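You operate a simulated robot arm through the tools that you are given. There is no shell and no other tool. Be economical: measure what you need, move in short steps, check, and stop when the job is done.

You run a simulated robot arm. Do the job below in one go: nothing can be reset, and whatever is moved stays where it is left.

JOB
Lid the tall jar, then push it into the niche; cups on the tray.

Only the result counts: the job must be done as asked and must still hold three seconds after the hand-in. Knocking over, shifting, dropping, spilling or breaking anything else fails it. A push-on lid holds only when it is set on centred and level and pressed home; a screw cap is set on level and turned clockwise until tight.

ROBOT AND FRAMES
A 6-joint arm with a two-finger parallel gripper, fixed in place. Base frame: the origin is at the foot of the arm, x ahead of it, y to its left, z up; the work surface is at about z = 92. Units: cm, rad, N and s.
With the tool pointing down near the work surface it reaches from about 24 to 66 cm from the base axis. Its first joint turns from -1.152 to 1.152 rad. Payload 2.9 kg.
The TCP is the grasp point between the finger pads, 3 cm short of the fingertips. In the tool frame z runs along the fingers and y along their closing line. The gripper opens to 11 cm. The fingers are 2 cm wide and 1 cm thick; the gripper's body (4.8 by 11.2 cm) begins 5.5 cm behind the TCP.
Orientation is that of the tool frame in the base frame, as a unit quaternion [w, x, y, z]. With the fingers straight down and closing along the base's y, the tool's x points along the base's -x, its y along +y and its z along -z.

CONTROLS
- The arm moves only by the tool drive_tool. Its argument "series" is a list of rows, each an object of numbers (a shift or turn left out is 0, a gripper value left out holds the last): "tx", "ty", "tz": the shift along the tool's x, y, z in cm; "rx", "ry", "rz": the turn, a rotation vector about the tool's x, y, z in rad. In form: [{"tx": .., "ty": .., "tz": .., "rx": .., "ry": .., "rz": ..}, ...]. A call has 1 to 10 rows; each row shifts and turns the commanded pose from where the row before left it, along the tool's axes as they then stand. "jaw" is the opening, from 0 (shut) to 1 (fully open), set as the call begins (left out, the last holds). Each row takes 0.2 s and may step no farther than 5 cm and 0.15 rad from the row before; otherwise, or with a gripper value out of range, the whole call is refused. Where a pose cannot be reached the arm comes as near as it can. A force on the tool above 40 N (or 10 N above the force at the start of the call, whichever is more), or a blocked arm, ends the call early, and 0.2 s more pass. The fingers move at their own pace (about 10.8 cm/s each) and stop on an object; they squeeze with about 38 N. The grip force told is the motor's: it shows also when the fingers shut on nothing. Time passes only in rows, and 0.2 s behind the last, so rows that do not move let the fingers close. It gives the time, the measured TCP pose, the force on the tool (base axes), the opening and the grip force at its end, in the units of the frame above (readings bear some noise), and new pictures: "views" is both (left out), scene, wrist or none.
- Cameras (640 x 400 px; columns grow to the right, rows downward): "scene" is fixed at [8.27, 44.38, 138.59]; the picture's right is [-0.72, -0.69, 0.00], its down [-0.33, 0.34, -0.88] and it looks along [0.61, -0.63, -0.48] (base axes); focal length 247 px, centre (320, 200). "wrist" rides on the gripper at [7.2, 1.7, -10.3] in the tool frame; the picture's right is [-0.23, 0.97, 0.00], its down [-0.76, -0.18, -0.62] and it looks along [-0.61, -0.14, 0.78] (tool axes); focal length 222 px, centre (320, 200).
- probe_pixels(camera, pixels): for up to 12 pixels [column, row] of the newest picture of that camera ("zoom" is the newest enlarged one), the place [x, y, z] in the base frame of the surface seen there, good to about 0.3 cm, but the place of the scene camera against the robot may be out by one fixed shift of up to 1.8 cm in any direction. It takes no simulated time.
- close_up(camera, box): a new picture of the part [left, top, right, bottom] of that camera's present view, enlarged. It takes no simulated time.
- sign_off(): hands the job in; it is judged then, once.

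Keep the steps short. Do not move on a guess: measure, check each grasp and each placing, and mend mistakes. In all there are 80 turns and 200 pictures (those below and enlarged ones count). Leave the gripper open and the arm clear of the work at the hand-in unless told otherwise, and finish with a single line.

The tools are called by a JSON object that holds its "api" and its "payload". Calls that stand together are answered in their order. drive_tool: Moves the arm, as the interface text tells. Its arguments: {"type":"object","properties":{"series":{"type":"array","items":{"type":"object","properties":{"tx":{"type":"number"},"ty":{"type":"number"},"tz":{"type":"number"},"rx":{"type":"number"},"ry":{"type":"number"},"rz":{"type":"number"}}}},"jaw":{"type":"number"},"views":{"type":"string","enum":["both","scene","wrist","none"]}},"required":["series"]} The other tools are called the same way: probe_pixels (camera, pixels) gives the place of the surface under pixels of a picture; close_up (camera, box) takes an enlarged picture of a part of a camera's view; sign_off () hands the job in.

At the start:

```text
t: 0.0
tool_pos: [36.78, -11.11, 131.59]
ee_rot: [0.0, 0.001, 1.0, -0.001]
contact_force: [-0.7, -1.1, 0.4]
width: 11.01
grip_force: 0.0
```

scene: 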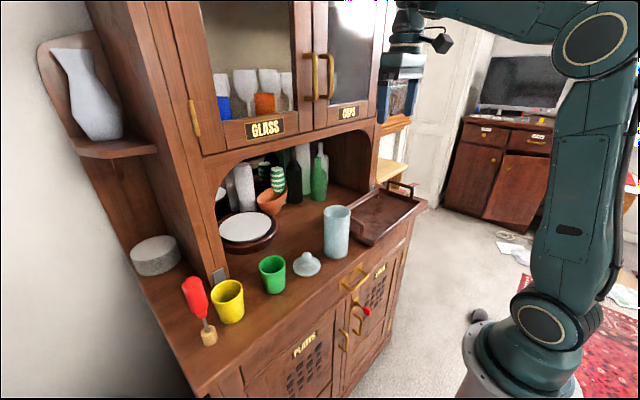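
wrist: 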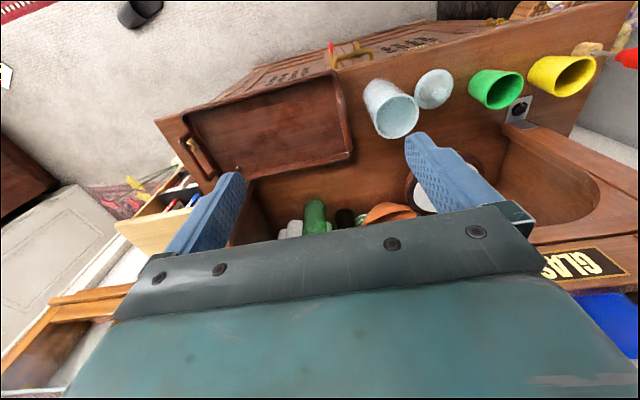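

I see the tall pale jar at about (337,230), its lid at (307,265), green and yellow cups, the tray at (385,215) and the niche behind. I'll enlarge and measure them.

{"api": "close_up", "payload": {"camera": "scene", "box": [200, 130, 440, 350]}}

{"api": "close_up", "payload": {"camera": "wrist", "box": [150, 40, 640, 250]}}

{"api": "probe_pixels", "payload": {"camera": "scene", "pixels": [[337, 208], [325, 212], [349, 214], [336, 250], [307, 254], [307, 265], [295, 268], [318, 270], [272, 262], [272, 288], [228, 288], [228, 318]]}}

{"api": "probe_pixels", "payload": {"camera": "wrist", "pixels": [[395, 115], [380, 90], [433, 88], [445, 75], [420, 100], [510, 88], [480, 88], [575, 75], [545, 72], [260, 130], [195, 125], [340, 150]]}}

```text
1.82 times, centred on (320, 240) of scene
```

zoom: 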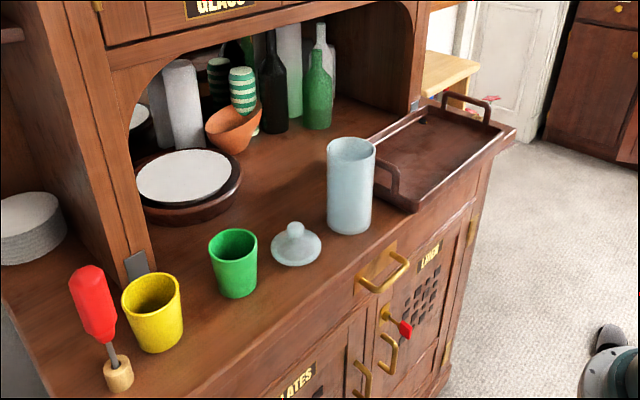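

```text
1.31 times, centred on (395, 145) of wrist
```

zoom: 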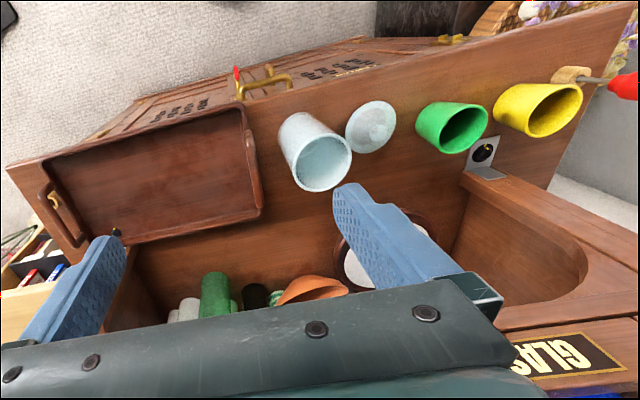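

```text
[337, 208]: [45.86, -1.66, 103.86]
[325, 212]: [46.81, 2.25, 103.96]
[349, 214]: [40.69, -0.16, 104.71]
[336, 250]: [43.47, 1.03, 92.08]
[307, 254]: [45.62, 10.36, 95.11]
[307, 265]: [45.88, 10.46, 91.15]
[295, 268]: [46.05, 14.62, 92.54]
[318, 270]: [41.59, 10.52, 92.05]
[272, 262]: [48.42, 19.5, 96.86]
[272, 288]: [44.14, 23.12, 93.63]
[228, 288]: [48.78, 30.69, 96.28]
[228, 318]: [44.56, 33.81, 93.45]
```

```text
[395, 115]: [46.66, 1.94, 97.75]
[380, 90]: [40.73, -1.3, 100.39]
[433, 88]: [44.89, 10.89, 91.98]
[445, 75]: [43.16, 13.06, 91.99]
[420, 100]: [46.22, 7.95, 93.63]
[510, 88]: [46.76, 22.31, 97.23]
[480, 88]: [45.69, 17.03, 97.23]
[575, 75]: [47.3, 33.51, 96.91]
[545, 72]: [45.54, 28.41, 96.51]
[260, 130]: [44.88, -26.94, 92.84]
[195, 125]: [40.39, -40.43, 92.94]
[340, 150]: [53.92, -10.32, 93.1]
```

Next I measure the niche, the things in it, the counter edges and the tray.

{"api": "probe_pixels", "payload": {"camera": "scene", "pixels": [[265, 130], [350, 130], [300, 143], [222, 262], [372, 185], [271, 203], [319, 195], [294, 198], [265, 240], [250, 250], [345, 160], [300, 225]]}}

{"api": "probe_pixels", "payload": {"camera": "scene", "pixels": [[385, 195], [375, 215], [352, 228], [374, 243], [417, 203], [385, 183], [350, 212], [365, 258], [240, 340], [205, 385], [271, 215], [319, 160]]}}

{"api": "probe_pixels", "payload": {"camera": "wrist", "pixels": [[315, 210], [385, 212], [345, 215], [288, 228], [520, 105], [515, 125], [350, 152], [335, 72], [215, 180], [190, 118], [395, 137], [450, 260]]}}

```text
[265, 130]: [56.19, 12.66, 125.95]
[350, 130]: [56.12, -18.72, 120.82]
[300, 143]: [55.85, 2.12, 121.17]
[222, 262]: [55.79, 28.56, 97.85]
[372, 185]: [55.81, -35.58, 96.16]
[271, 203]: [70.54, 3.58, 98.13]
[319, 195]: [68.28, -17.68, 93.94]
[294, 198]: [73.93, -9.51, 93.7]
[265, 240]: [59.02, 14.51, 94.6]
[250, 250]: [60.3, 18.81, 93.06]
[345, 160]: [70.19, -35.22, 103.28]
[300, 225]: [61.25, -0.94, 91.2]
```

```text
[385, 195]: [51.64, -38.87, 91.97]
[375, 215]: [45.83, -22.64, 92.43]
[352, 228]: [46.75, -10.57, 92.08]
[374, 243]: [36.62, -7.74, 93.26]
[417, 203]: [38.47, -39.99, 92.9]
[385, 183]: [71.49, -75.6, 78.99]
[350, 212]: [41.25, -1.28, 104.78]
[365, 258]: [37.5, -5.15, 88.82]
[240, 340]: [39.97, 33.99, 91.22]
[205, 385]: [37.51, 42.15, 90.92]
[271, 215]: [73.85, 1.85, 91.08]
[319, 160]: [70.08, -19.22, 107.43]
```

```text
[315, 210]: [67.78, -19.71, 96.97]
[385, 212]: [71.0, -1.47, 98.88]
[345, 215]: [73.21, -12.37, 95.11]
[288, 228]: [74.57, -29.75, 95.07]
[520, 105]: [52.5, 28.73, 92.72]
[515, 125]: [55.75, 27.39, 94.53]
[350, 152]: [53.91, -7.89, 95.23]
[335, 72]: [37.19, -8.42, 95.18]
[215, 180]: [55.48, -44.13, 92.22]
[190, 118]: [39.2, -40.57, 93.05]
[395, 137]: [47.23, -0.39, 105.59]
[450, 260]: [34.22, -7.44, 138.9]
```

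Cabinet face is at x≈56, niche y≈-35..28, ceiling z≈120. I move the hand over the lid/cups area for a better wrist view, staying high and in front.

{"api": "drive_tool", "payload": {"series": [{"ty": 4.5, "tx": 0.8}, {"ty": 4.5, "tx": 0.8}, {"ty": 4.5, "tx": 0.8}, {"ty": 4.5, "tx": 0.8}, {"ty": 4.5, "tx": 0.8}]}}

```text
t: 1.2
tool_pos: [32.52, 11.82, 131.28]
ee_rot: [0.001, 0.001, 1.0, -0.002]
contact_force: [-0.4, 0.4, 0.0]
width: 10.99
grip_force: 0.0
```

scene: 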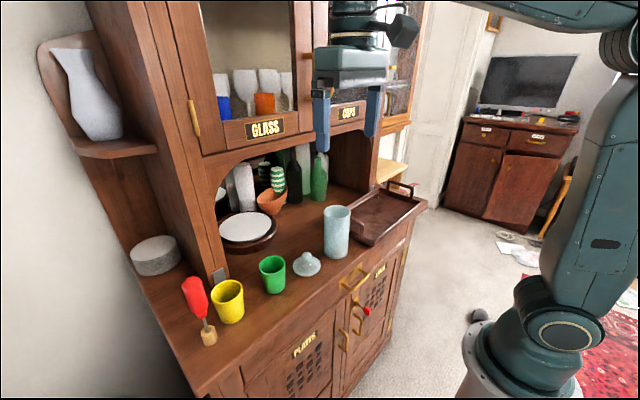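
wrist: 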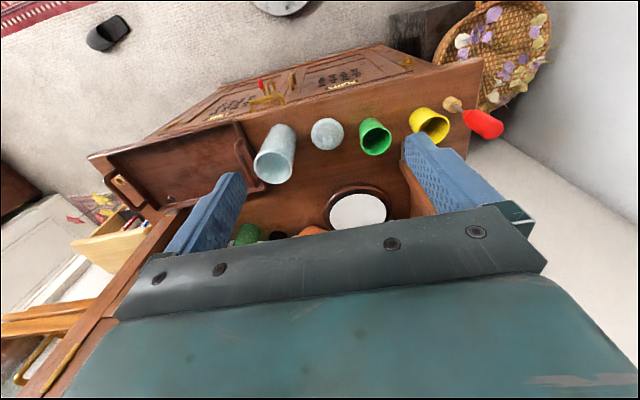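

Zoom in on the objects and probe rims with the wrist camera (no fixed shift there).

{"api": "close_up", "payload": {"camera": "wrist", "box": [230, 80, 510, 255]}}

```text
2.29 times, centred on (370, 168) of wrist
```

zoom: 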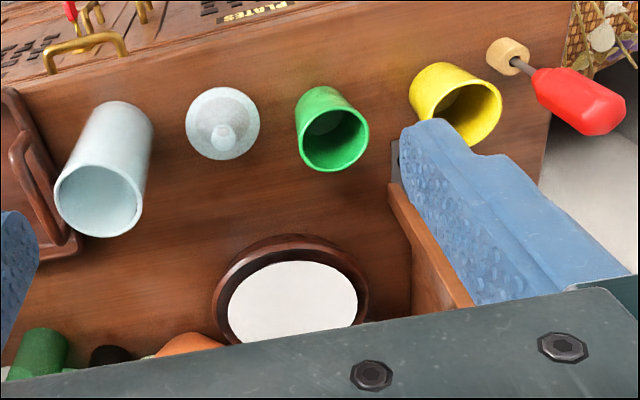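

{"api": "probe_pixels", "payload": {"camera": "zoom", "pixels": [[58, 205], [139, 205], [98, 235], [100, 168], [188, 125], [258, 125], [222, 90], [222, 158], [223, 136], [222, 128], [100, 200], [335, 115]]}}

{"api": "probe_pixels", "payload": {"camera": "zoom", "pixels": [[302, 140], [366, 140], [335, 169], [333, 109], [333, 135], [437, 105], [499, 108], [470, 143], [470, 84], [508, 55], [580, 105], [320, 90]]}}

```text
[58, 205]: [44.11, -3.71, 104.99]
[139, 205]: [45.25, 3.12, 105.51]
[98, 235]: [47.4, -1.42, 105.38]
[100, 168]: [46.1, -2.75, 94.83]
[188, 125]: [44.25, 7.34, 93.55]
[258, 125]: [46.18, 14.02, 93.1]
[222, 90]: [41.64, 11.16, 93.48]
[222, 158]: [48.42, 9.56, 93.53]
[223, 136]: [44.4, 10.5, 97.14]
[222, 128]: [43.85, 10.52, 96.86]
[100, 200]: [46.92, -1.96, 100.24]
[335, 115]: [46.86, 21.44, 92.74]
```

```text
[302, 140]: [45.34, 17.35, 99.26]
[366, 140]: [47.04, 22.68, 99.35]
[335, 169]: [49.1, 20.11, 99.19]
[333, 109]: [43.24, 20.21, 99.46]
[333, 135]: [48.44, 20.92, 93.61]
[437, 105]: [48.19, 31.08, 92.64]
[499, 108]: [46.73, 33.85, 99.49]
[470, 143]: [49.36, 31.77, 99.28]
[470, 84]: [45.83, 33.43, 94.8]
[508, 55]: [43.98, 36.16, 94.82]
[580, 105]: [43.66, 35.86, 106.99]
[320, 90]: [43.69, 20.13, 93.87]
```

Jar: centre ≈(44,-0.3), rim z≈105.3. Lid: centre ≈(45,10.6), knob top z≈97.1. Green cup ≈(46.2,20.1), rim z 99.4. I go above the lid knob with the jaw half open, stopping at z≈107.

{"api": "drive_tool", "payload": {"series": [{"tx": -2.0, "ty": -0.22, "tz": 4.0}, {"tx": -2.0, "ty": -0.22, "tz": 4.0}, {"tx": -2.0, "ty": -0.22, "tz": 4.0}, {"tx": -2.0, "ty": -0.22, "tz": 4.0}, {"tx": -2.0, "ty": -0.22, "tz": 4.0}, {"tx": -2.1, "ty": -0.22, "tz": 4.0}], "jaw": 0.45}}

```text
t: 2.6
tool_pos: [44.95, 10.37, 107.76]
ee_rot: [0.001, 0.0, 1.0, -0.001]
contact_force: [-0.3, 0.7, 0.8]
width: 4.95
grip_force: 0.0
```

scene: 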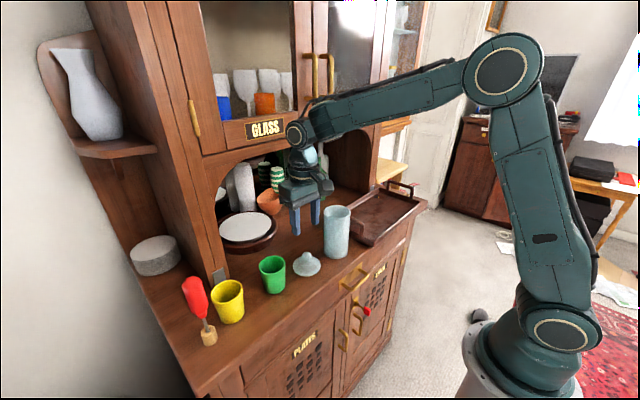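
wrist: 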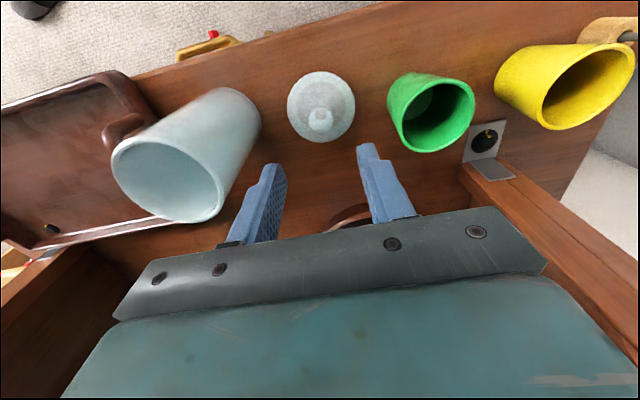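

{"api": "close_up", "payload": {"camera": "wrist", "box": [100, 60, 400, 240]}}

{"api": "probe_pixels", "payload": {"camera": "wrist", "pixels": [[320, 126], [320, 113], [312, 118], [330, 118], [288, 108], [354, 108], [318, 75], [322, 142], [345, 115], [300, 120], [322, 136], [310, 128]]}}

{"api": "probe_pixels", "payload": {"camera": "wrist", "pixels": [[113, 158], [222, 188], [140, 142], [200, 220], [160, 148], [215, 212], [120, 190], [210, 165], [165, 185], [205, 100], [250, 140], [230, 90]]}}

```text
2.13 times, centred on (250, 150) of wrist
```

zoom: 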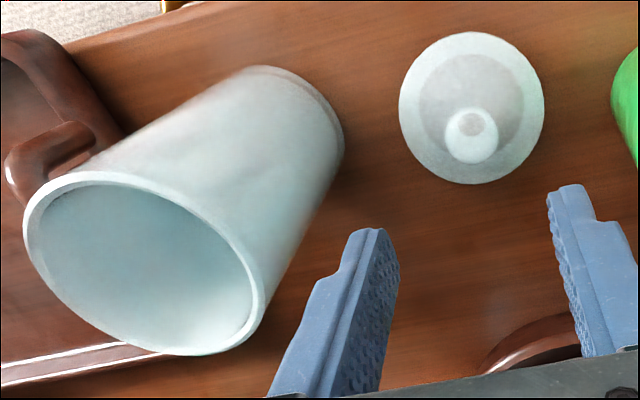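

```text
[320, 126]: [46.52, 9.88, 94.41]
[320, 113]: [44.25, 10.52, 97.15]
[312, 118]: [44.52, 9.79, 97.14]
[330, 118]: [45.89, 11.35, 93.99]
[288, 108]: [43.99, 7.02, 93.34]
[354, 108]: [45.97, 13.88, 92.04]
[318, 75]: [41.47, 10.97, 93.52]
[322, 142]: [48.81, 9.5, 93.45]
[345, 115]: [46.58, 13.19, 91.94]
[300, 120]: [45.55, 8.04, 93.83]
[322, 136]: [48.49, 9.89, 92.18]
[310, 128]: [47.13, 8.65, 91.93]
```

```text
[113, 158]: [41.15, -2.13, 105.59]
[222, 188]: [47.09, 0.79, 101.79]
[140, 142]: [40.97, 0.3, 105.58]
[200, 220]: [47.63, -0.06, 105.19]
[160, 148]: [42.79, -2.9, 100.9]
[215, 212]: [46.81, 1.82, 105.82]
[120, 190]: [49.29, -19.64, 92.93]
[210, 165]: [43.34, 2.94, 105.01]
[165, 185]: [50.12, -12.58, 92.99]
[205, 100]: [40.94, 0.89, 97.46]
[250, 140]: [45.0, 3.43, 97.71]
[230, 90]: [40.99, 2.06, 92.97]
```

Lid centre ≈(45.0,10.5), knob top 97.15, lid flange 93.5. Jar rim centre ≈(44.3,-0.3) z 105.5. I lower to TCP z≈98 (tips ≈95, around the knob).

{"api": "drive_tool", "payload": {"series": [{"tz": 4.0, "ty": 0.1}, {"tz": 4.0}, {"tz": 1.8}, {}], "jaw": 0.4}}

```text
t: 3.6
tool_pos: [44.9, 10.39, 97.71]
ee_rot: [0.001, 0.0, 1.0, -0.001]
contact_force: [-0.8, -0.3, 1.0]
width: 4.38
grip_force: 0.1
```

scene: 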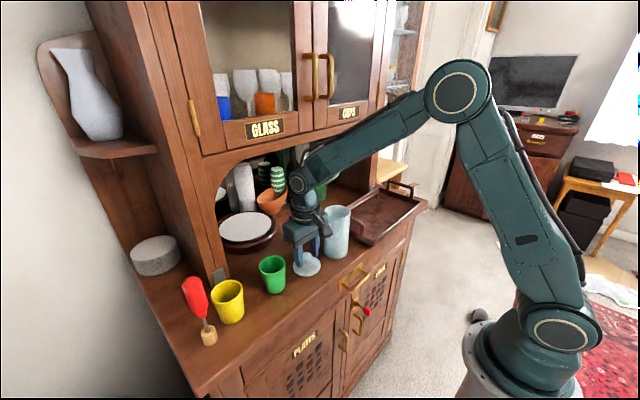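
wrist: 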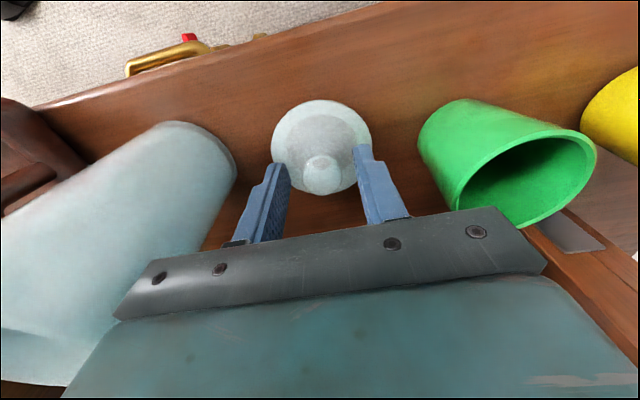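

{"api": "close_up", "payload": {"camera": "wrist", "box": [230, 90, 420, 250]}}

{"api": "close_up", "payload": {"camera": "scene", "box": [260, 200, 370, 290]}}

{"api": "probe_pixels", "payload": {"camera": "wrist", "pixels": [[320, 160], [322, 180], [275, 170], [362, 150], [308, 170], [334, 168]]}}

```text
2.50 times, centred on (325, 170) of wrist
```

zoom: 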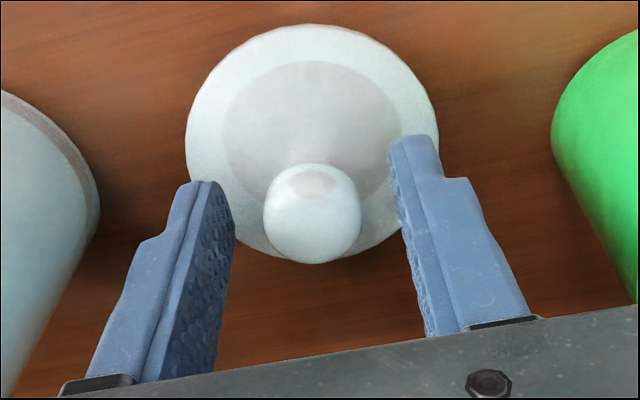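

```text
4.44 times, centred on (315, 245) of scene
```

zoom: 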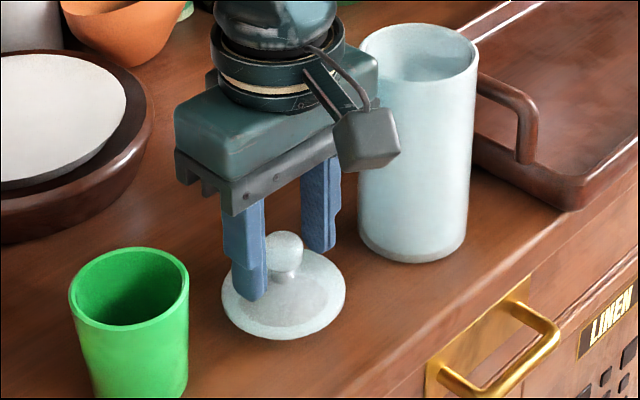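

```text
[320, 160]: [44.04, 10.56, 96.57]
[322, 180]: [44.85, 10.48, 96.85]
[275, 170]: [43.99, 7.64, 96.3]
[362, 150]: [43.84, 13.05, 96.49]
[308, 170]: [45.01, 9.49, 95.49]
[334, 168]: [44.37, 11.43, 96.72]
```

Fingers straddle the knob, centred. I close on it.

{"api": "drive_tool", "payload": {"series": [{}, {}, {}], "jaw": 0, "views": "wrist"}}

```text
t: 4.4
tool_pos: [44.95, 10.36, 97.72]
ee_rot: [0.0, 0.0, 1.0, -0.001]
contact_force: [0.4, 0.3, -0.2]
width: 2.33
grip_force: 37.9
```

wrist: 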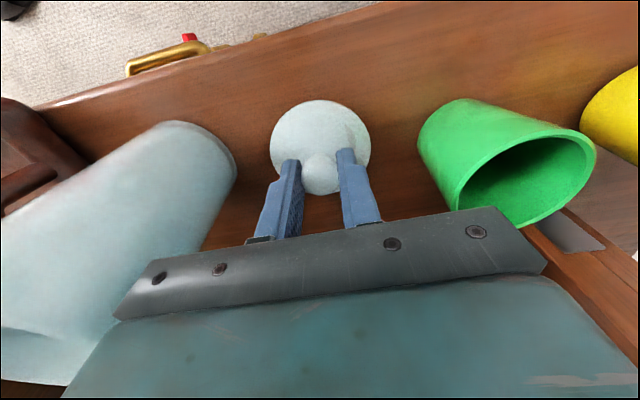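

Gripped (2.33 cm). Lift straight up 17 cm.

{"api": "drive_tool", "payload": {"series": [{"tz": -2}, {"tz": -3.5}, {"tz": -3.5}, {"tz": -4}, {"tz": -4}, {}]}}

```text
t: 5.8
tool_pos: [44.71, 10.24, 114.8]
ee_rot: [-0.001, -0.001, 1.0, -0.001]
contact_force: [0.1, 0.6, 0.3]
width: 0.0
grip_force: 38.3
```

scene: 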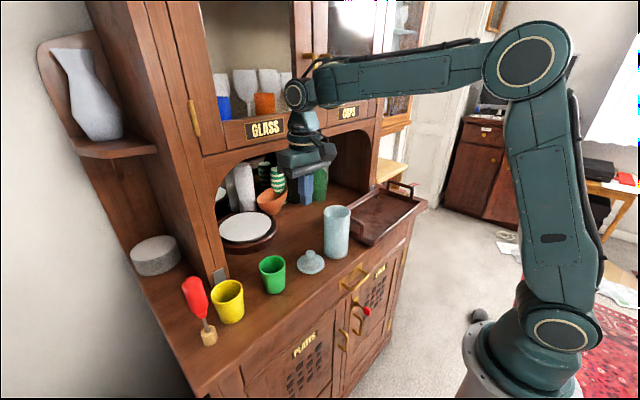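
wrist: 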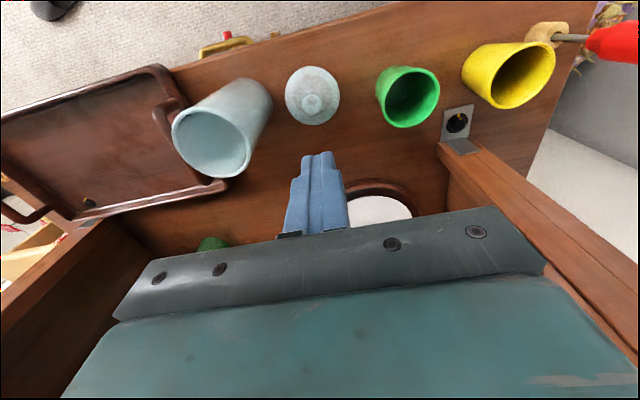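

The knob slipped out; the lid stands again on the counter, slightly moved. I re-measure it.

{"api": "close_up", "payload": {"camera": "wrist", "box": [250, 50, 380, 140]}}

{"api": "close_up", "payload": {"camera": "scene", "box": [275, 230, 345, 280]}}

{"api": "probe_pixels", "payload": {"camera": "wrist", "pixels": [[286, 97], [339, 97], [311, 68], [313, 123], [313, 100], [313, 105], [305, 103], [321, 102]]}}

{"api": "probe_pixels", "payload": {"camera": "scene", "pixels": [[311, 250], [311, 253], [311, 256], [311, 258], [311, 260], [311, 264], [311, 270]]}}

```text
4.44 times, centred on (315, 95) of wrist
```

zoom: 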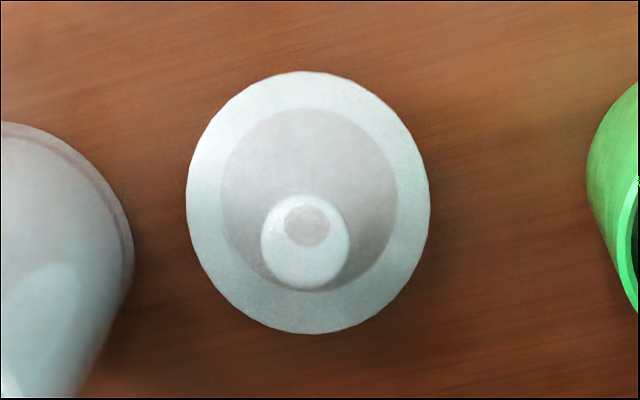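

```text
8.00 times, centred on (310, 255) of scene
```

zoom: 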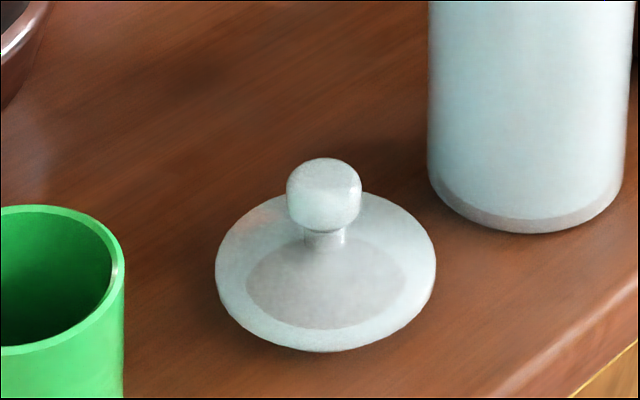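

```text
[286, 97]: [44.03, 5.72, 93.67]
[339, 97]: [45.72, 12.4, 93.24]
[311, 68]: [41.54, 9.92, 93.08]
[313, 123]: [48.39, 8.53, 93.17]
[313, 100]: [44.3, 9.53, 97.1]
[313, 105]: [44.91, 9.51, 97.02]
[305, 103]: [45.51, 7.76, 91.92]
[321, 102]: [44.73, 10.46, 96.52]
```

```text
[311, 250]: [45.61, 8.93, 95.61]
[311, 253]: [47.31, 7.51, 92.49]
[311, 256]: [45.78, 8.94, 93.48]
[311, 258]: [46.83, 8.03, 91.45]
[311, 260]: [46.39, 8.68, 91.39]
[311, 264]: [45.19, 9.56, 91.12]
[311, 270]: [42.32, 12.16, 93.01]
```

The knob is a mushroom head on a thin neck, now at about (44.7, 9.4). I open, re-centre and come down to TCP z≈97.8, then check before closing.

{"api": "drive_tool", "payload": {"series": [{"ty": -0.9}, {"tz": 4}, {"tz": 4}, {"tz": 4}, {"tz": 3}, {"tz": 2}, {}], "jaw": 0.4, "views": "none"}}

{"api": "close_up", "payload": {"camera": "wrist", "box": [230, 90, 420, 250]}}

{"api": "close_up", "payload": {"camera": "scene", "box": [275, 220, 355, 280]}}

```text
t: 7.4
tool_pos: [44.97, 9.26, 97.96]
ee_rot: [0.0, 0.001, 1.0, -0.001]
contact_force: [-0.1, 0.1, -0.8]
width: 4.4
grip_force: 0.0
```

```text
2.50 times, centred on (325, 170) of wrist
```

zoom: 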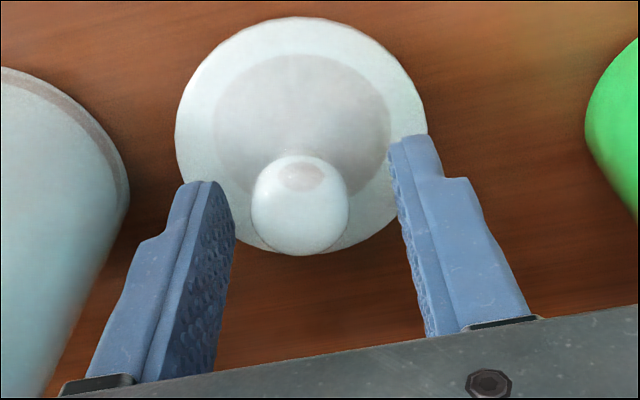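

```text
6.67 times, centred on (315, 250) of scene
```

zoom: 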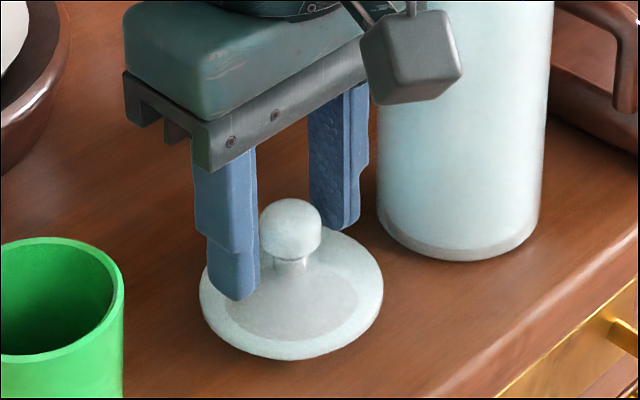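

Well centred. I lower 0.3, close, and check.

{"api": "drive_tool", "payload": {"series": [{"tz": 0.3}], "views": "none"}}

{"api": "drive_tool", "payload": {"series": [{}, {}, {}, {}], "jaw": 0, "views": "none"}}

{"api": "close_up", "payload": {"camera": "scene", "box": [275, 220, 355, 280]}}

{"api": "close_up", "payload": {"camera": "wrist", "box": [230, 90, 420, 250]}}

```text
t: 7.8
tool_pos: [44.93, 9.35, 97.66]
ee_rot: [0.0, 0.0, 1.0, 0.0]
contact_force: [-0.7, 0.9, -0.2]
width: 4.42
grip_force: 0.0
```

```text
t: 8.8
tool_pos: [45.0, 9.33, 97.65]
ee_rot: [0.0, -0.001, 1.0, -0.001]
contact_force: [-0.7, 0.2, 1.4]
width: 2.32
grip_force: 37.8
```

```text
6.67 times, centred on (315, 250) of scene
```

zoom: 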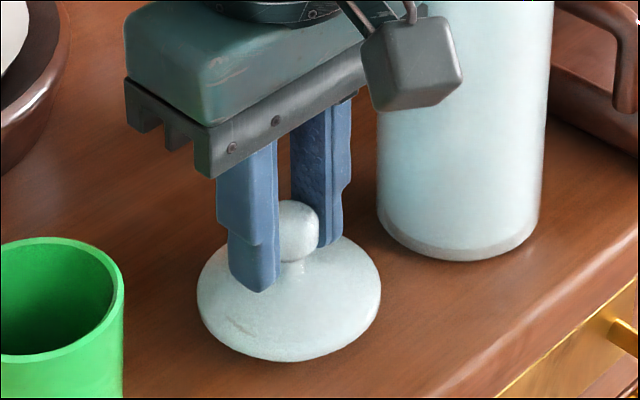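

```text
2.50 times, centred on (325, 170) of wrist
```

zoom: 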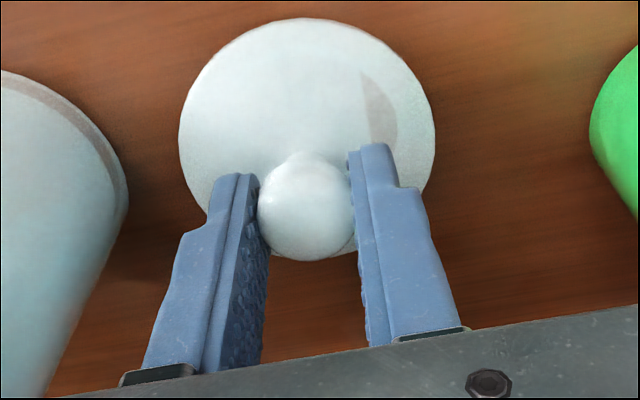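

Gripped on the head at 2.32 cm. Lift slowly.

{"api": "drive_tool", "payload": {"series": [{"tz": -0.2}, {"tz": -0.3}, {"tz": -0.4}, {"tz": -0.4}, {"tz": -0.4}, {"tz": -0.3}], "views": "none"}}

{"api": "close_up", "payload": {"camera": "scene", "box": [275, 215, 355, 275]}}

{"api": "close_up", "payload": {"camera": "wrist", "box": [230, 90, 420, 250]}}

```text
t: 10.2
tool_pos: [44.91, 9.36, 99.54]
ee_rot: [0.0, 0.0, 1.0, -0.001]
contact_force: [0.2, -0.2, 0.0]
width: 2.36
grip_force: 37.9
```

```text
6.67 times, centred on (315, 245) of scene
```

zoom: 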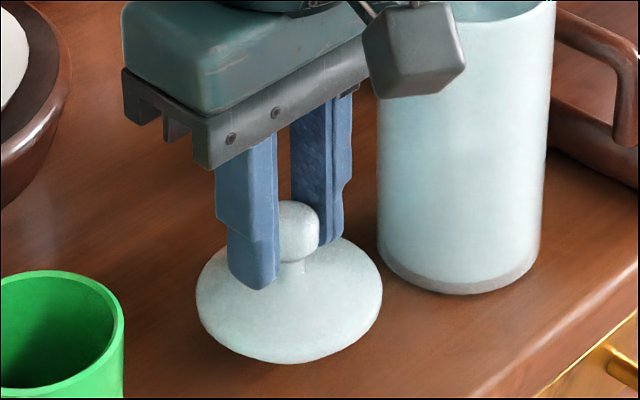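

```text
2.50 times, centred on (325, 170) of wrist
```

zoom: 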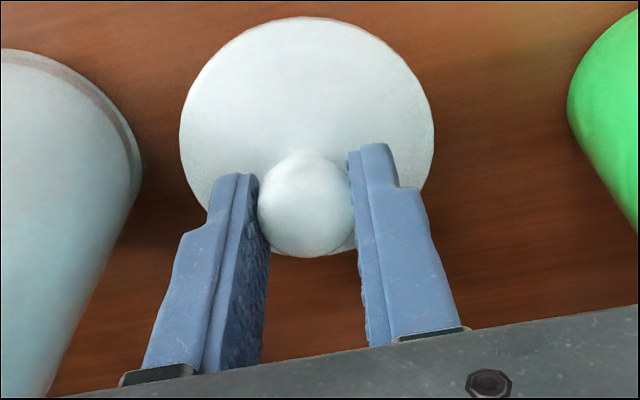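

Held. Continue up gently.

{"api": "drive_tool", "payload": {"series": [{"tz": -0.6}, {"tz": -0.9}, {"tz": -1.1}, {"tz": -1.1}, {"tz": -1.1}, {"tz": -1.1}, {"tz": -1.1}, {"tz": -1.1}, {"tz": -0.9}, {"tz": -0.6}], "views": "none"}}

{"api": "drive_tool", "payload": {"series": [{"tz": -0.6}, {"tz": -0.9}, {"tz": -1.1}, {"tz": -1.1}, {"tz": -0.9}, {"tz": -0.7}, {"tz": -0.5}, {}], "views": "both"}}

```text
t: 12.4
tool_pos: [45.06, 9.38, 109.09]
ee_rot: [0.001, 0.0, 1.0, -0.001]
contact_force: [0.6, -0.2, -0.2]
width: 2.34
grip_force: 38.0
```

```text
t: 14.2
tool_pos: [44.97, 9.59, 114.83]
ee_rot: [0.0, 0.0, 1.0, -0.002]
contact_force: [-0.2, 0.5, -0.3]
width: 2.36
grip_force: 37.6
```

scene: 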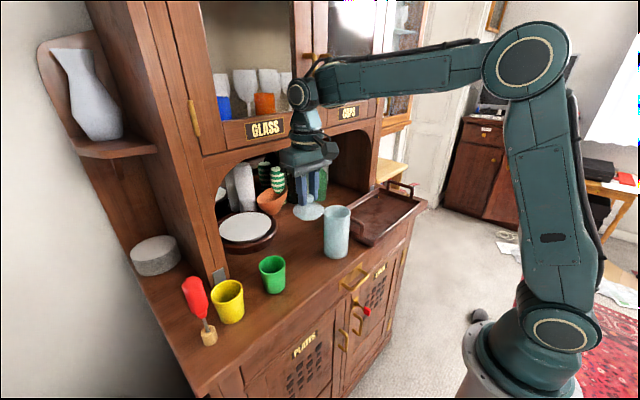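
wrist: 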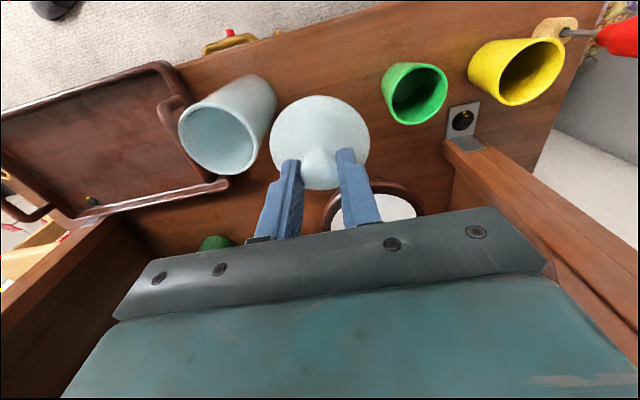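

Lid held. Measure the lid's rim and the jar's rim in the same wrist picture.

{"api": "close_up", "payload": {"camera": "wrist", "box": [160, 60, 400, 210]}}

```text
2.67 times, centred on (280, 135) of wrist
```

zoom: 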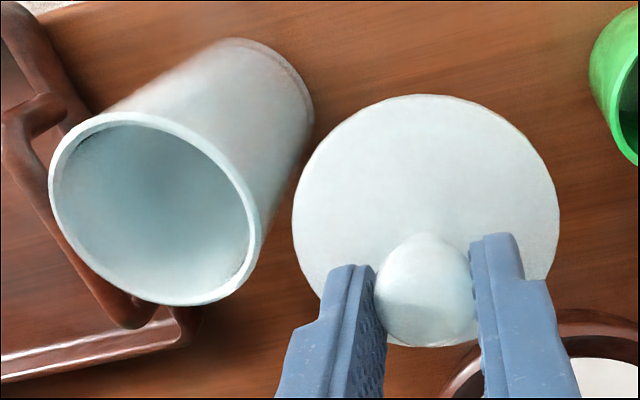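

{"api": "probe_pixels", "payload": {"camera": "zoom", "pixels": [[297, 220], [555, 215], [420, 99], [350, 122], [510, 131], [309, 170], [546, 165], [432, 343], [308, 265], [546, 262]]}}

{"api": "probe_pixels", "payload": {"camera": "zoom", "pixels": [[55, 180], [253, 210], [150, 118], [183, 301], [85, 134], [222, 160], [92, 267], [236, 270], [190, 133], [135, 293], [65, 230], [242, 185]]}}

```text
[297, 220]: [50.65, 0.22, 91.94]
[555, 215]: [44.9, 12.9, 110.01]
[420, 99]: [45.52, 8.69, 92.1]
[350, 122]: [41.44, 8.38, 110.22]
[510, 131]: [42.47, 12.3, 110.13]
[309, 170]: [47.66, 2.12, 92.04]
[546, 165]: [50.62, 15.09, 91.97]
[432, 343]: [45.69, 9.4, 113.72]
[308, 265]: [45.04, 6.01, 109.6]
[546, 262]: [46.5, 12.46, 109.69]
```

```text
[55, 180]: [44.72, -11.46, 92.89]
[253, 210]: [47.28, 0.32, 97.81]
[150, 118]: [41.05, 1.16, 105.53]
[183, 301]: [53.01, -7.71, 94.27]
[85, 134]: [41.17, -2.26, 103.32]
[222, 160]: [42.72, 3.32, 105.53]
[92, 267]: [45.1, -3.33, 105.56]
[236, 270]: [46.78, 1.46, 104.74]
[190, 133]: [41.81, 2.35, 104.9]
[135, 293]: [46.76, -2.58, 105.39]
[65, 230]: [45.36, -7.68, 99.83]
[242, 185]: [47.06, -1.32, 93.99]
```

Lid centre is ≈0.2 cm nearer the base than the TCP; jar centre ≈(44.2,-0.15). Move over the jar at this height, gently.

{"api": "drive_tool", "payload": {"series": [{"ty": -0.6, "tx": 0.05}, {"ty": -1.0, "tx": 0.05}, {"ty": -1.2, "tx": 0.05}, {"ty": -1.2, "tx": 0.1}, {"ty": -1.3, "tx": 0.1}, {"ty": -1.3, "tx": 0.1}, {"ty": -1.2, "tx": 0.1}, {"ty": -1.0}, {"ty": -0.75}, {}], "views": "none"}}

{"api": "drive_tool", "payload": {"series": [{"tz": 0.6}, {"tz": 0.8}, {"tz": 0.6}, {}], "views": "none"}}

{"api": "close_up", "payload": {"camera": "scene", "box": [296, 180, 376, 260]}}

{"api": "close_up", "payload": {"camera": "wrist", "box": [230, 90, 420, 210]}}

```text
t: 16.4
tool_pos: [44.33, -0.14, 114.89]
ee_rot: [0.0, 0.0, 1.0, -0.001]
contact_force: [-0.3, -0.3, -0.8]
width: 2.35
grip_force: 38.4
```

```text
t: 17.4
tool_pos: [44.16, -0.24, 112.73]
ee_rot: [0.0, 0.0, 1.0, -0.001]
contact_force: [0.6, 1.8, -1.5]
width: 2.36
grip_force: 37.7
```

```text
5.00 times, centred on (336, 220) of scene
```

zoom: 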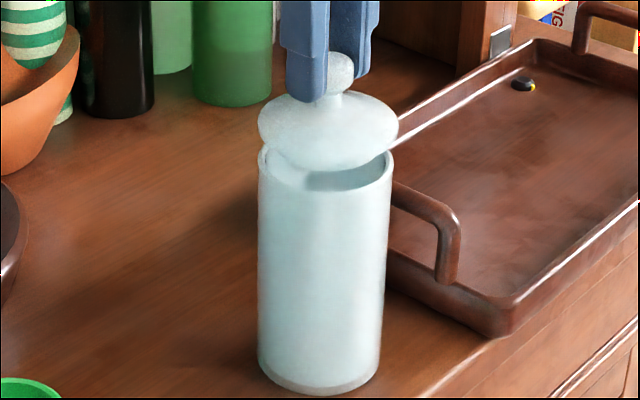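

```text
3.33 times, centred on (325, 150) of wrist
```

zoom: 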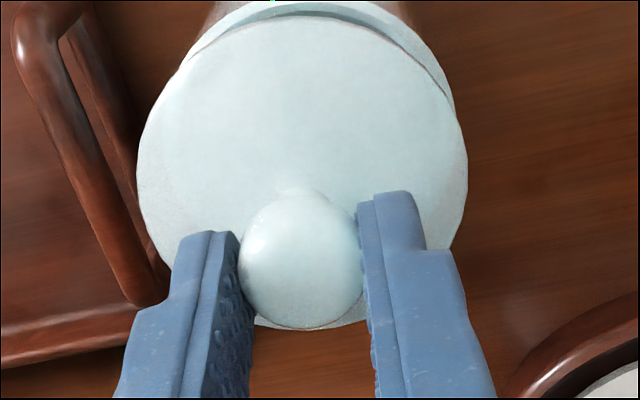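

Scene view shows the lid centred within about 0.05 cm sideways. I check with probes in the wrist view.

{"api": "probe_pixels", "payload": {"camera": "zoom", "pixels": [[190, 45], [230, 15], [290, 5], [350, 10], [400, 32], [440, 70], [450, 95], [143, 180], [462, 180], [170, 100], [435, 105], [300, 25]]}}

{"api": "close_up", "payload": {"camera": "wrist", "box": [260, 60, 400, 150]}}

```text
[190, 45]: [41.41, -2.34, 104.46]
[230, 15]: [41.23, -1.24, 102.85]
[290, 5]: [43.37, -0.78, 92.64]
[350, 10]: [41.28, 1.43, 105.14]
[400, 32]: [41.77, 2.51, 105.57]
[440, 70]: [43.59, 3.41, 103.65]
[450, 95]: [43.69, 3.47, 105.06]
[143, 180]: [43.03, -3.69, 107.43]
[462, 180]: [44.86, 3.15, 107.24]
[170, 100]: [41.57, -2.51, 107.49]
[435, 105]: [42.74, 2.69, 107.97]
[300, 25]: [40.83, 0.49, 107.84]
```

```text
4.44 times, centred on (330, 105) of wrist
```

zoom: 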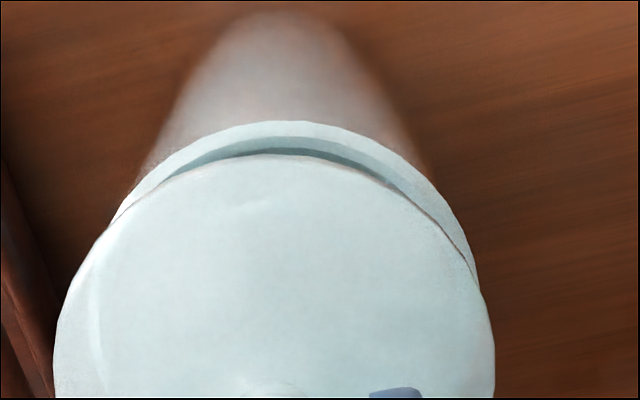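

Lid vs jar: about 0.1 cm low in y. I check lid level with a tighter scene close-up.

{"api": "close_up", "payload": {"camera": "scene", "box": [316, 190, 360, 220]}}

```text
13.33 times, centred on (338, 205) of scene
```

zoom: 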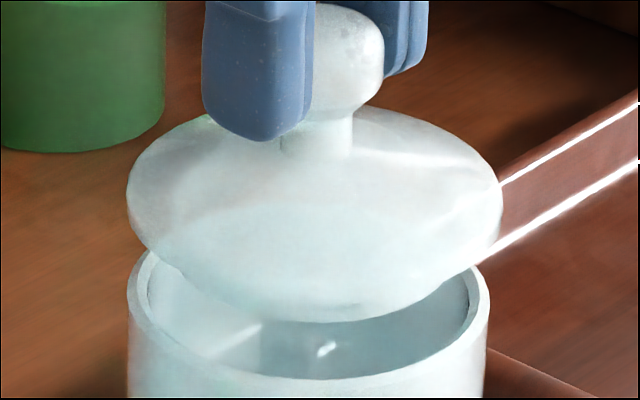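

Lid is level. Shift +0.1 in y and lower in small steps, watching force.

{"api": "drive_tool", "payload": {"series": [{"ty": 0.1}, {"tz": 0.3}, {"tz": 0.3}, {"tz": 0.3}, {"tz": 0.2}, {"tz": 0.2}, {"tz": 0.1}], "views": "none"}}

{"api": "close_up", "payload": {"camera": "scene", "box": [316, 190, 360, 220]}}

{"api": "close_up", "payload": {"camera": "wrist", "box": [260, 60, 400, 150]}}

```text
t: 19.0
tool_pos: [44.36, 0.07, 111.46]
ee_rot: [0.001, 0.0, 1.0, -0.001]
contact_force: [0.6, 0.3, -0.5]
width: 2.37
grip_force: 38.3
```

```text
13.33 times, centred on (338, 205) of scene
```

zoom: 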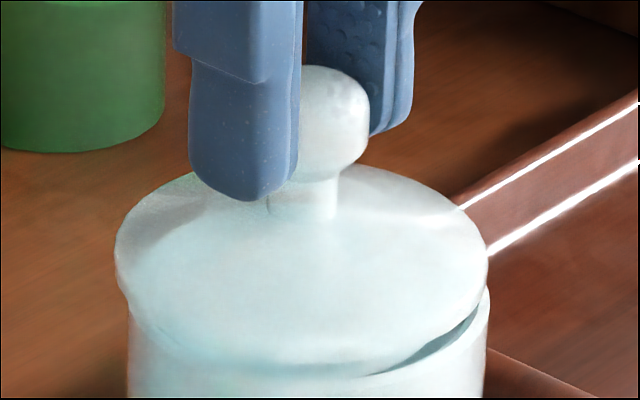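

```text
4.44 times, centred on (330, 105) of wrist
```

zoom: 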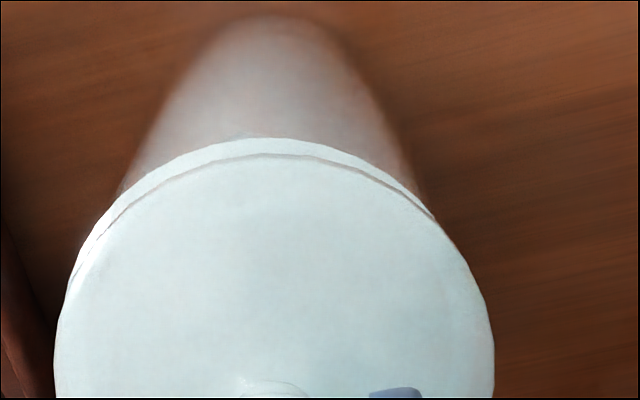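

Now the lid sits ≈0.15 too far +y. Correct by -0.17 and recheck.

{"api": "drive_tool", "payload": {"series": [{"ty": -0.17}, {}, {}], "views": "none"}}

{"api": "close_up", "payload": {"camera": "scene", "box": [316, 190, 360, 220]}}

{"api": "close_up", "payload": {"camera": "wrist", "box": [260, 60, 400, 150]}}

```text
t: 19.8
tool_pos: [44.33, -0.24, 111.5]
ee_rot: [0.0, 0.001, 1.0, -0.001]
contact_force: [0.0, 0.4, -0.7]
width: 2.35
grip_force: 37.7
```

```text
13.33 times, centred on (338, 205) of scene
```

zoom: 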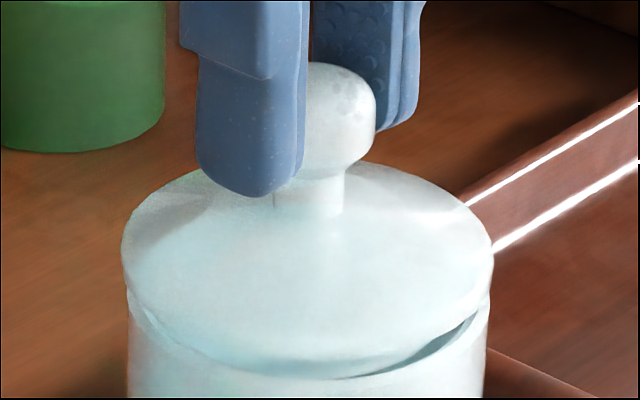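

```text
4.44 times, centred on (330, 105) of wrist
```

zoom: 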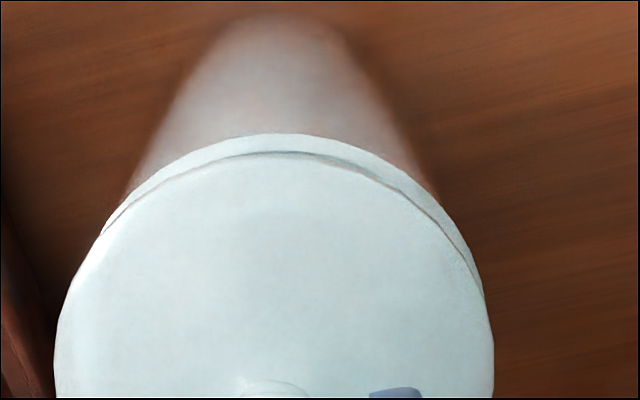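

Within ~0.1 cm. Tiny correction, then lower until touching.

{"api": "drive_tool", "payload": {"series": [{"ty": 0.04, "tx": 0.06}, {"tz": 0.15}, {"tz": 0.15}, {"tz": 0.15}, {"tz": 0.15}, {"tz": 0.15}], "views": "none"}}

{"api": "close_up", "payload": {"camera": "scene", "box": [316, 190, 360, 220]}}

{"api": "close_up", "payload": {"camera": "wrist", "box": [260, 60, 400, 150]}}

```text
t: 21.2
tool_pos: [44.16, -0.22, 110.89]
ee_rot: [0.001, 0.0, 1.0, 0.0]
contact_force: [-1.2, 0.5, 11.6]
width: 2.34
grip_force: 38.1
```

```text
13.33 times, centred on (338, 205) of scene
```

zoom: 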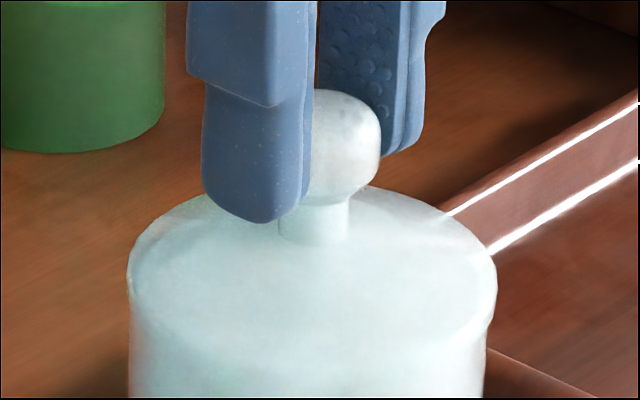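

```text
4.44 times, centred on (330, 105) of wrist
```

zoom: 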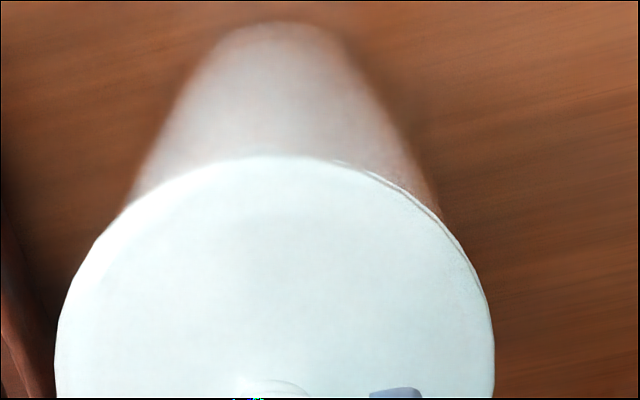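

Contact at 11.6 N with the lid lined up. Press in small steps.

{"api": "drive_tool", "payload": {"series": [{"tz": 0.1, "ty": 0.04}, {"tz": 0.1}, {"tz": 0.1}], "views": "none"}}

```text
t: 22.0
tool_pos: [44.19, -0.14, 110.6]
ee_rot: [0.002, 0.001, 1.0, -0.001]
contact_force: [-1.4, -1.5, 24.3]
width: 2.34
grip_force: 37.9
```

{"api": "drive_tool", "payload": {"series": [{"tz": 0.1}, {"tz": 0.1}, {"tz": 0.1}], "views": "none"}}

{"api": "close_up", "payload": {"camera": "scene", "box": [316, 190, 360, 220]}}

{"api": "close_up", "payload": {"camera": "wrist", "box": [230, 60, 420, 230]}}

```text
t: 22.8
tool_pos: [44.31, -0.07, 110.01]
ee_rot: [0.0, 0.0, 1.0, -0.001]
contact_force: [-1.4, 0.3, 23.7]
width: 2.35
grip_force: 37.8
```

```text
13.33 times, centred on (338, 205) of scene
```

zoom: 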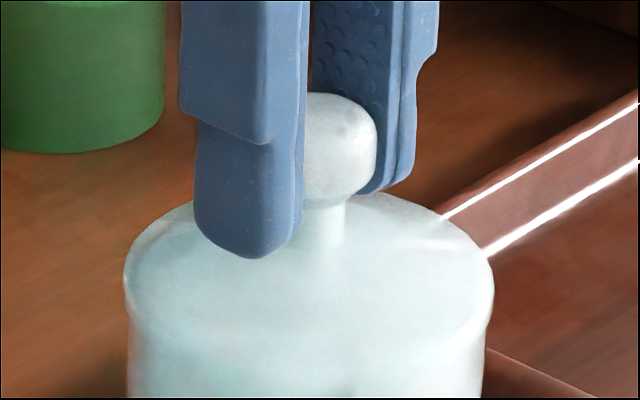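

```text
2.35 times, centred on (325, 145) of wrist
```

zoom: 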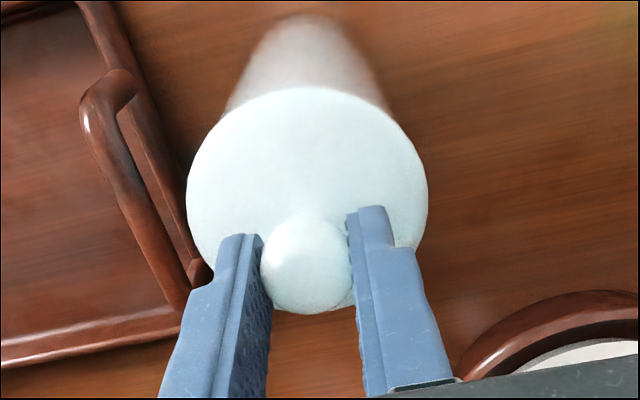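

Fingers are slipping down the knob at ~24 N. I'll open, raise, check the lid, then press on the knob's top with closed fingertips.

{"api": "drive_tool", "payload": {"series": [{}, {}, {"tz": -1.5}, {"tz": -3}, {"tz": -3}], "jaw": 0.4, "views": "none"}}

{"api": "close_up", "payload": {"camera": "scene", "box": [310, 180, 366, 260]}}

{"api": "close_up", "payload": {"camera": "wrist", "box": [230, 60, 420, 180]}}

```text
t: 24.0
tool_pos: [44.16, -0.14, 117.59]
ee_rot: [0.0, 0.0, 1.0, -0.001]
contact_force: [0.0, 1.2, 0.3]
width: 4.41
grip_force: 0.1
```

```text
5.00 times, centred on (338, 220) of scene
```

zoom: 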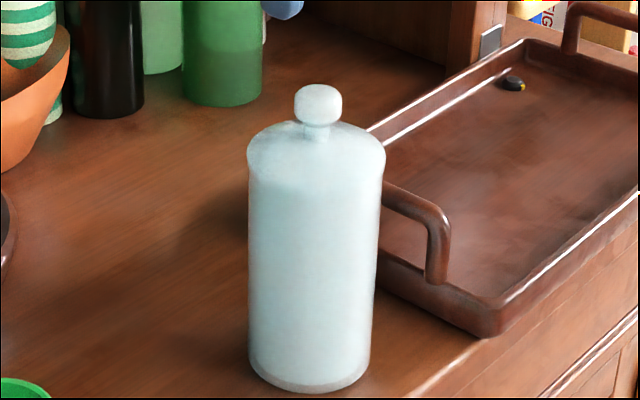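

```text
3.33 times, centred on (325, 120) of wrist
```

zoom: 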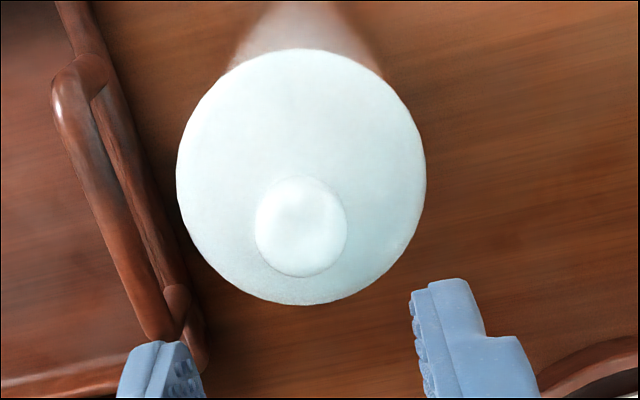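

{"api": "probe_pixels", "payload": {"camera": "zoom", "pixels": [[300, 215], [290, 235], [315, 235], [183, 190], [420, 190], [300, 58], [305, 298], [230, 120], [370, 120], [210, 240], [390, 250], [300, 120]]}}

```text
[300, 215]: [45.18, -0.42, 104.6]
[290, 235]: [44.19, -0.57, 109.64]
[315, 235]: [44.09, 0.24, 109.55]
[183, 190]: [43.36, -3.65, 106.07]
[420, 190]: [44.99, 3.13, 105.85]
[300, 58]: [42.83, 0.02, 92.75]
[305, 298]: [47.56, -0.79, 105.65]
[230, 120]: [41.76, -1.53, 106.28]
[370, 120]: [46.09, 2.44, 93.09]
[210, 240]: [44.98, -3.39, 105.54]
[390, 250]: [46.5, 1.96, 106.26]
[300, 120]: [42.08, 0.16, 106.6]
```

Lid bottom is ≈1 cm inside the rim (knob top 109.6), level. For certainty I press on the knob top with shut fingers.

{"api": "drive_tool", "payload": {"series": [{}, {}, {"tz": 2}, {"tz": 1.5}, {"tz": 0.7}, {}], "jaw": 0, "views": "none"}}

{"api": "drive_tool", "payload": {"series": [{"tz": 0.15}, {"tz": 0.15}, {"tz": 0.15}, {"tz": 0.15}, {"tz": 0.15}], "views": "none"}}

```text
t: 25.4
tool_pos: [44.19, -0.15, 113.39]
ee_rot: [0.0, 0.0, 1.0, -0.001]
contact_force: [0.1, 0.2, -1.0]
width: 0.0
grip_force: 38.0
```

```text
t: 26.6
tool_pos: [44.34, -0.18, 112.67]
ee_rot: [0.0, 0.0, 1.0, -0.001]
contact_force: [-0.2, 0.1, 0.9]
width: 0.01
grip_force: 37.7
```

{"api": "drive_tool", "payload": {"series": [{"tz": 0.12}, {"tz": 0.12}, {"tz": 0.12}, {"tz": 0.12}, {"tz": 0.12}], "views": "none"}}

{"api": "close_up", "payload": {"camera": "scene", "box": [316, 185, 360, 225]}}

```text
t: 27.9
tool_pos: [44.38, -0.2, 112.49]
ee_rot: [0.005, 0.0, 1.0, 0.0]
contact_force: [-1.6, -0.7, 4.1]
width: 0.01
grip_force: 37.7
stopped in row 5: the force on the tool passed its limit (the readings are from after the stop); the commanded pose is now the measured one
```

```text
10.00 times, centred on (338, 205) of scene
```

zoom: 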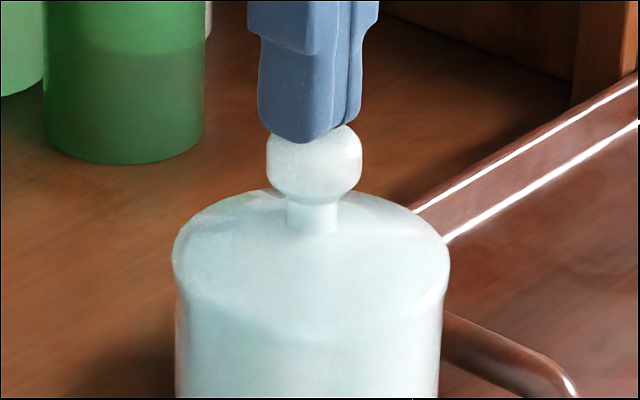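

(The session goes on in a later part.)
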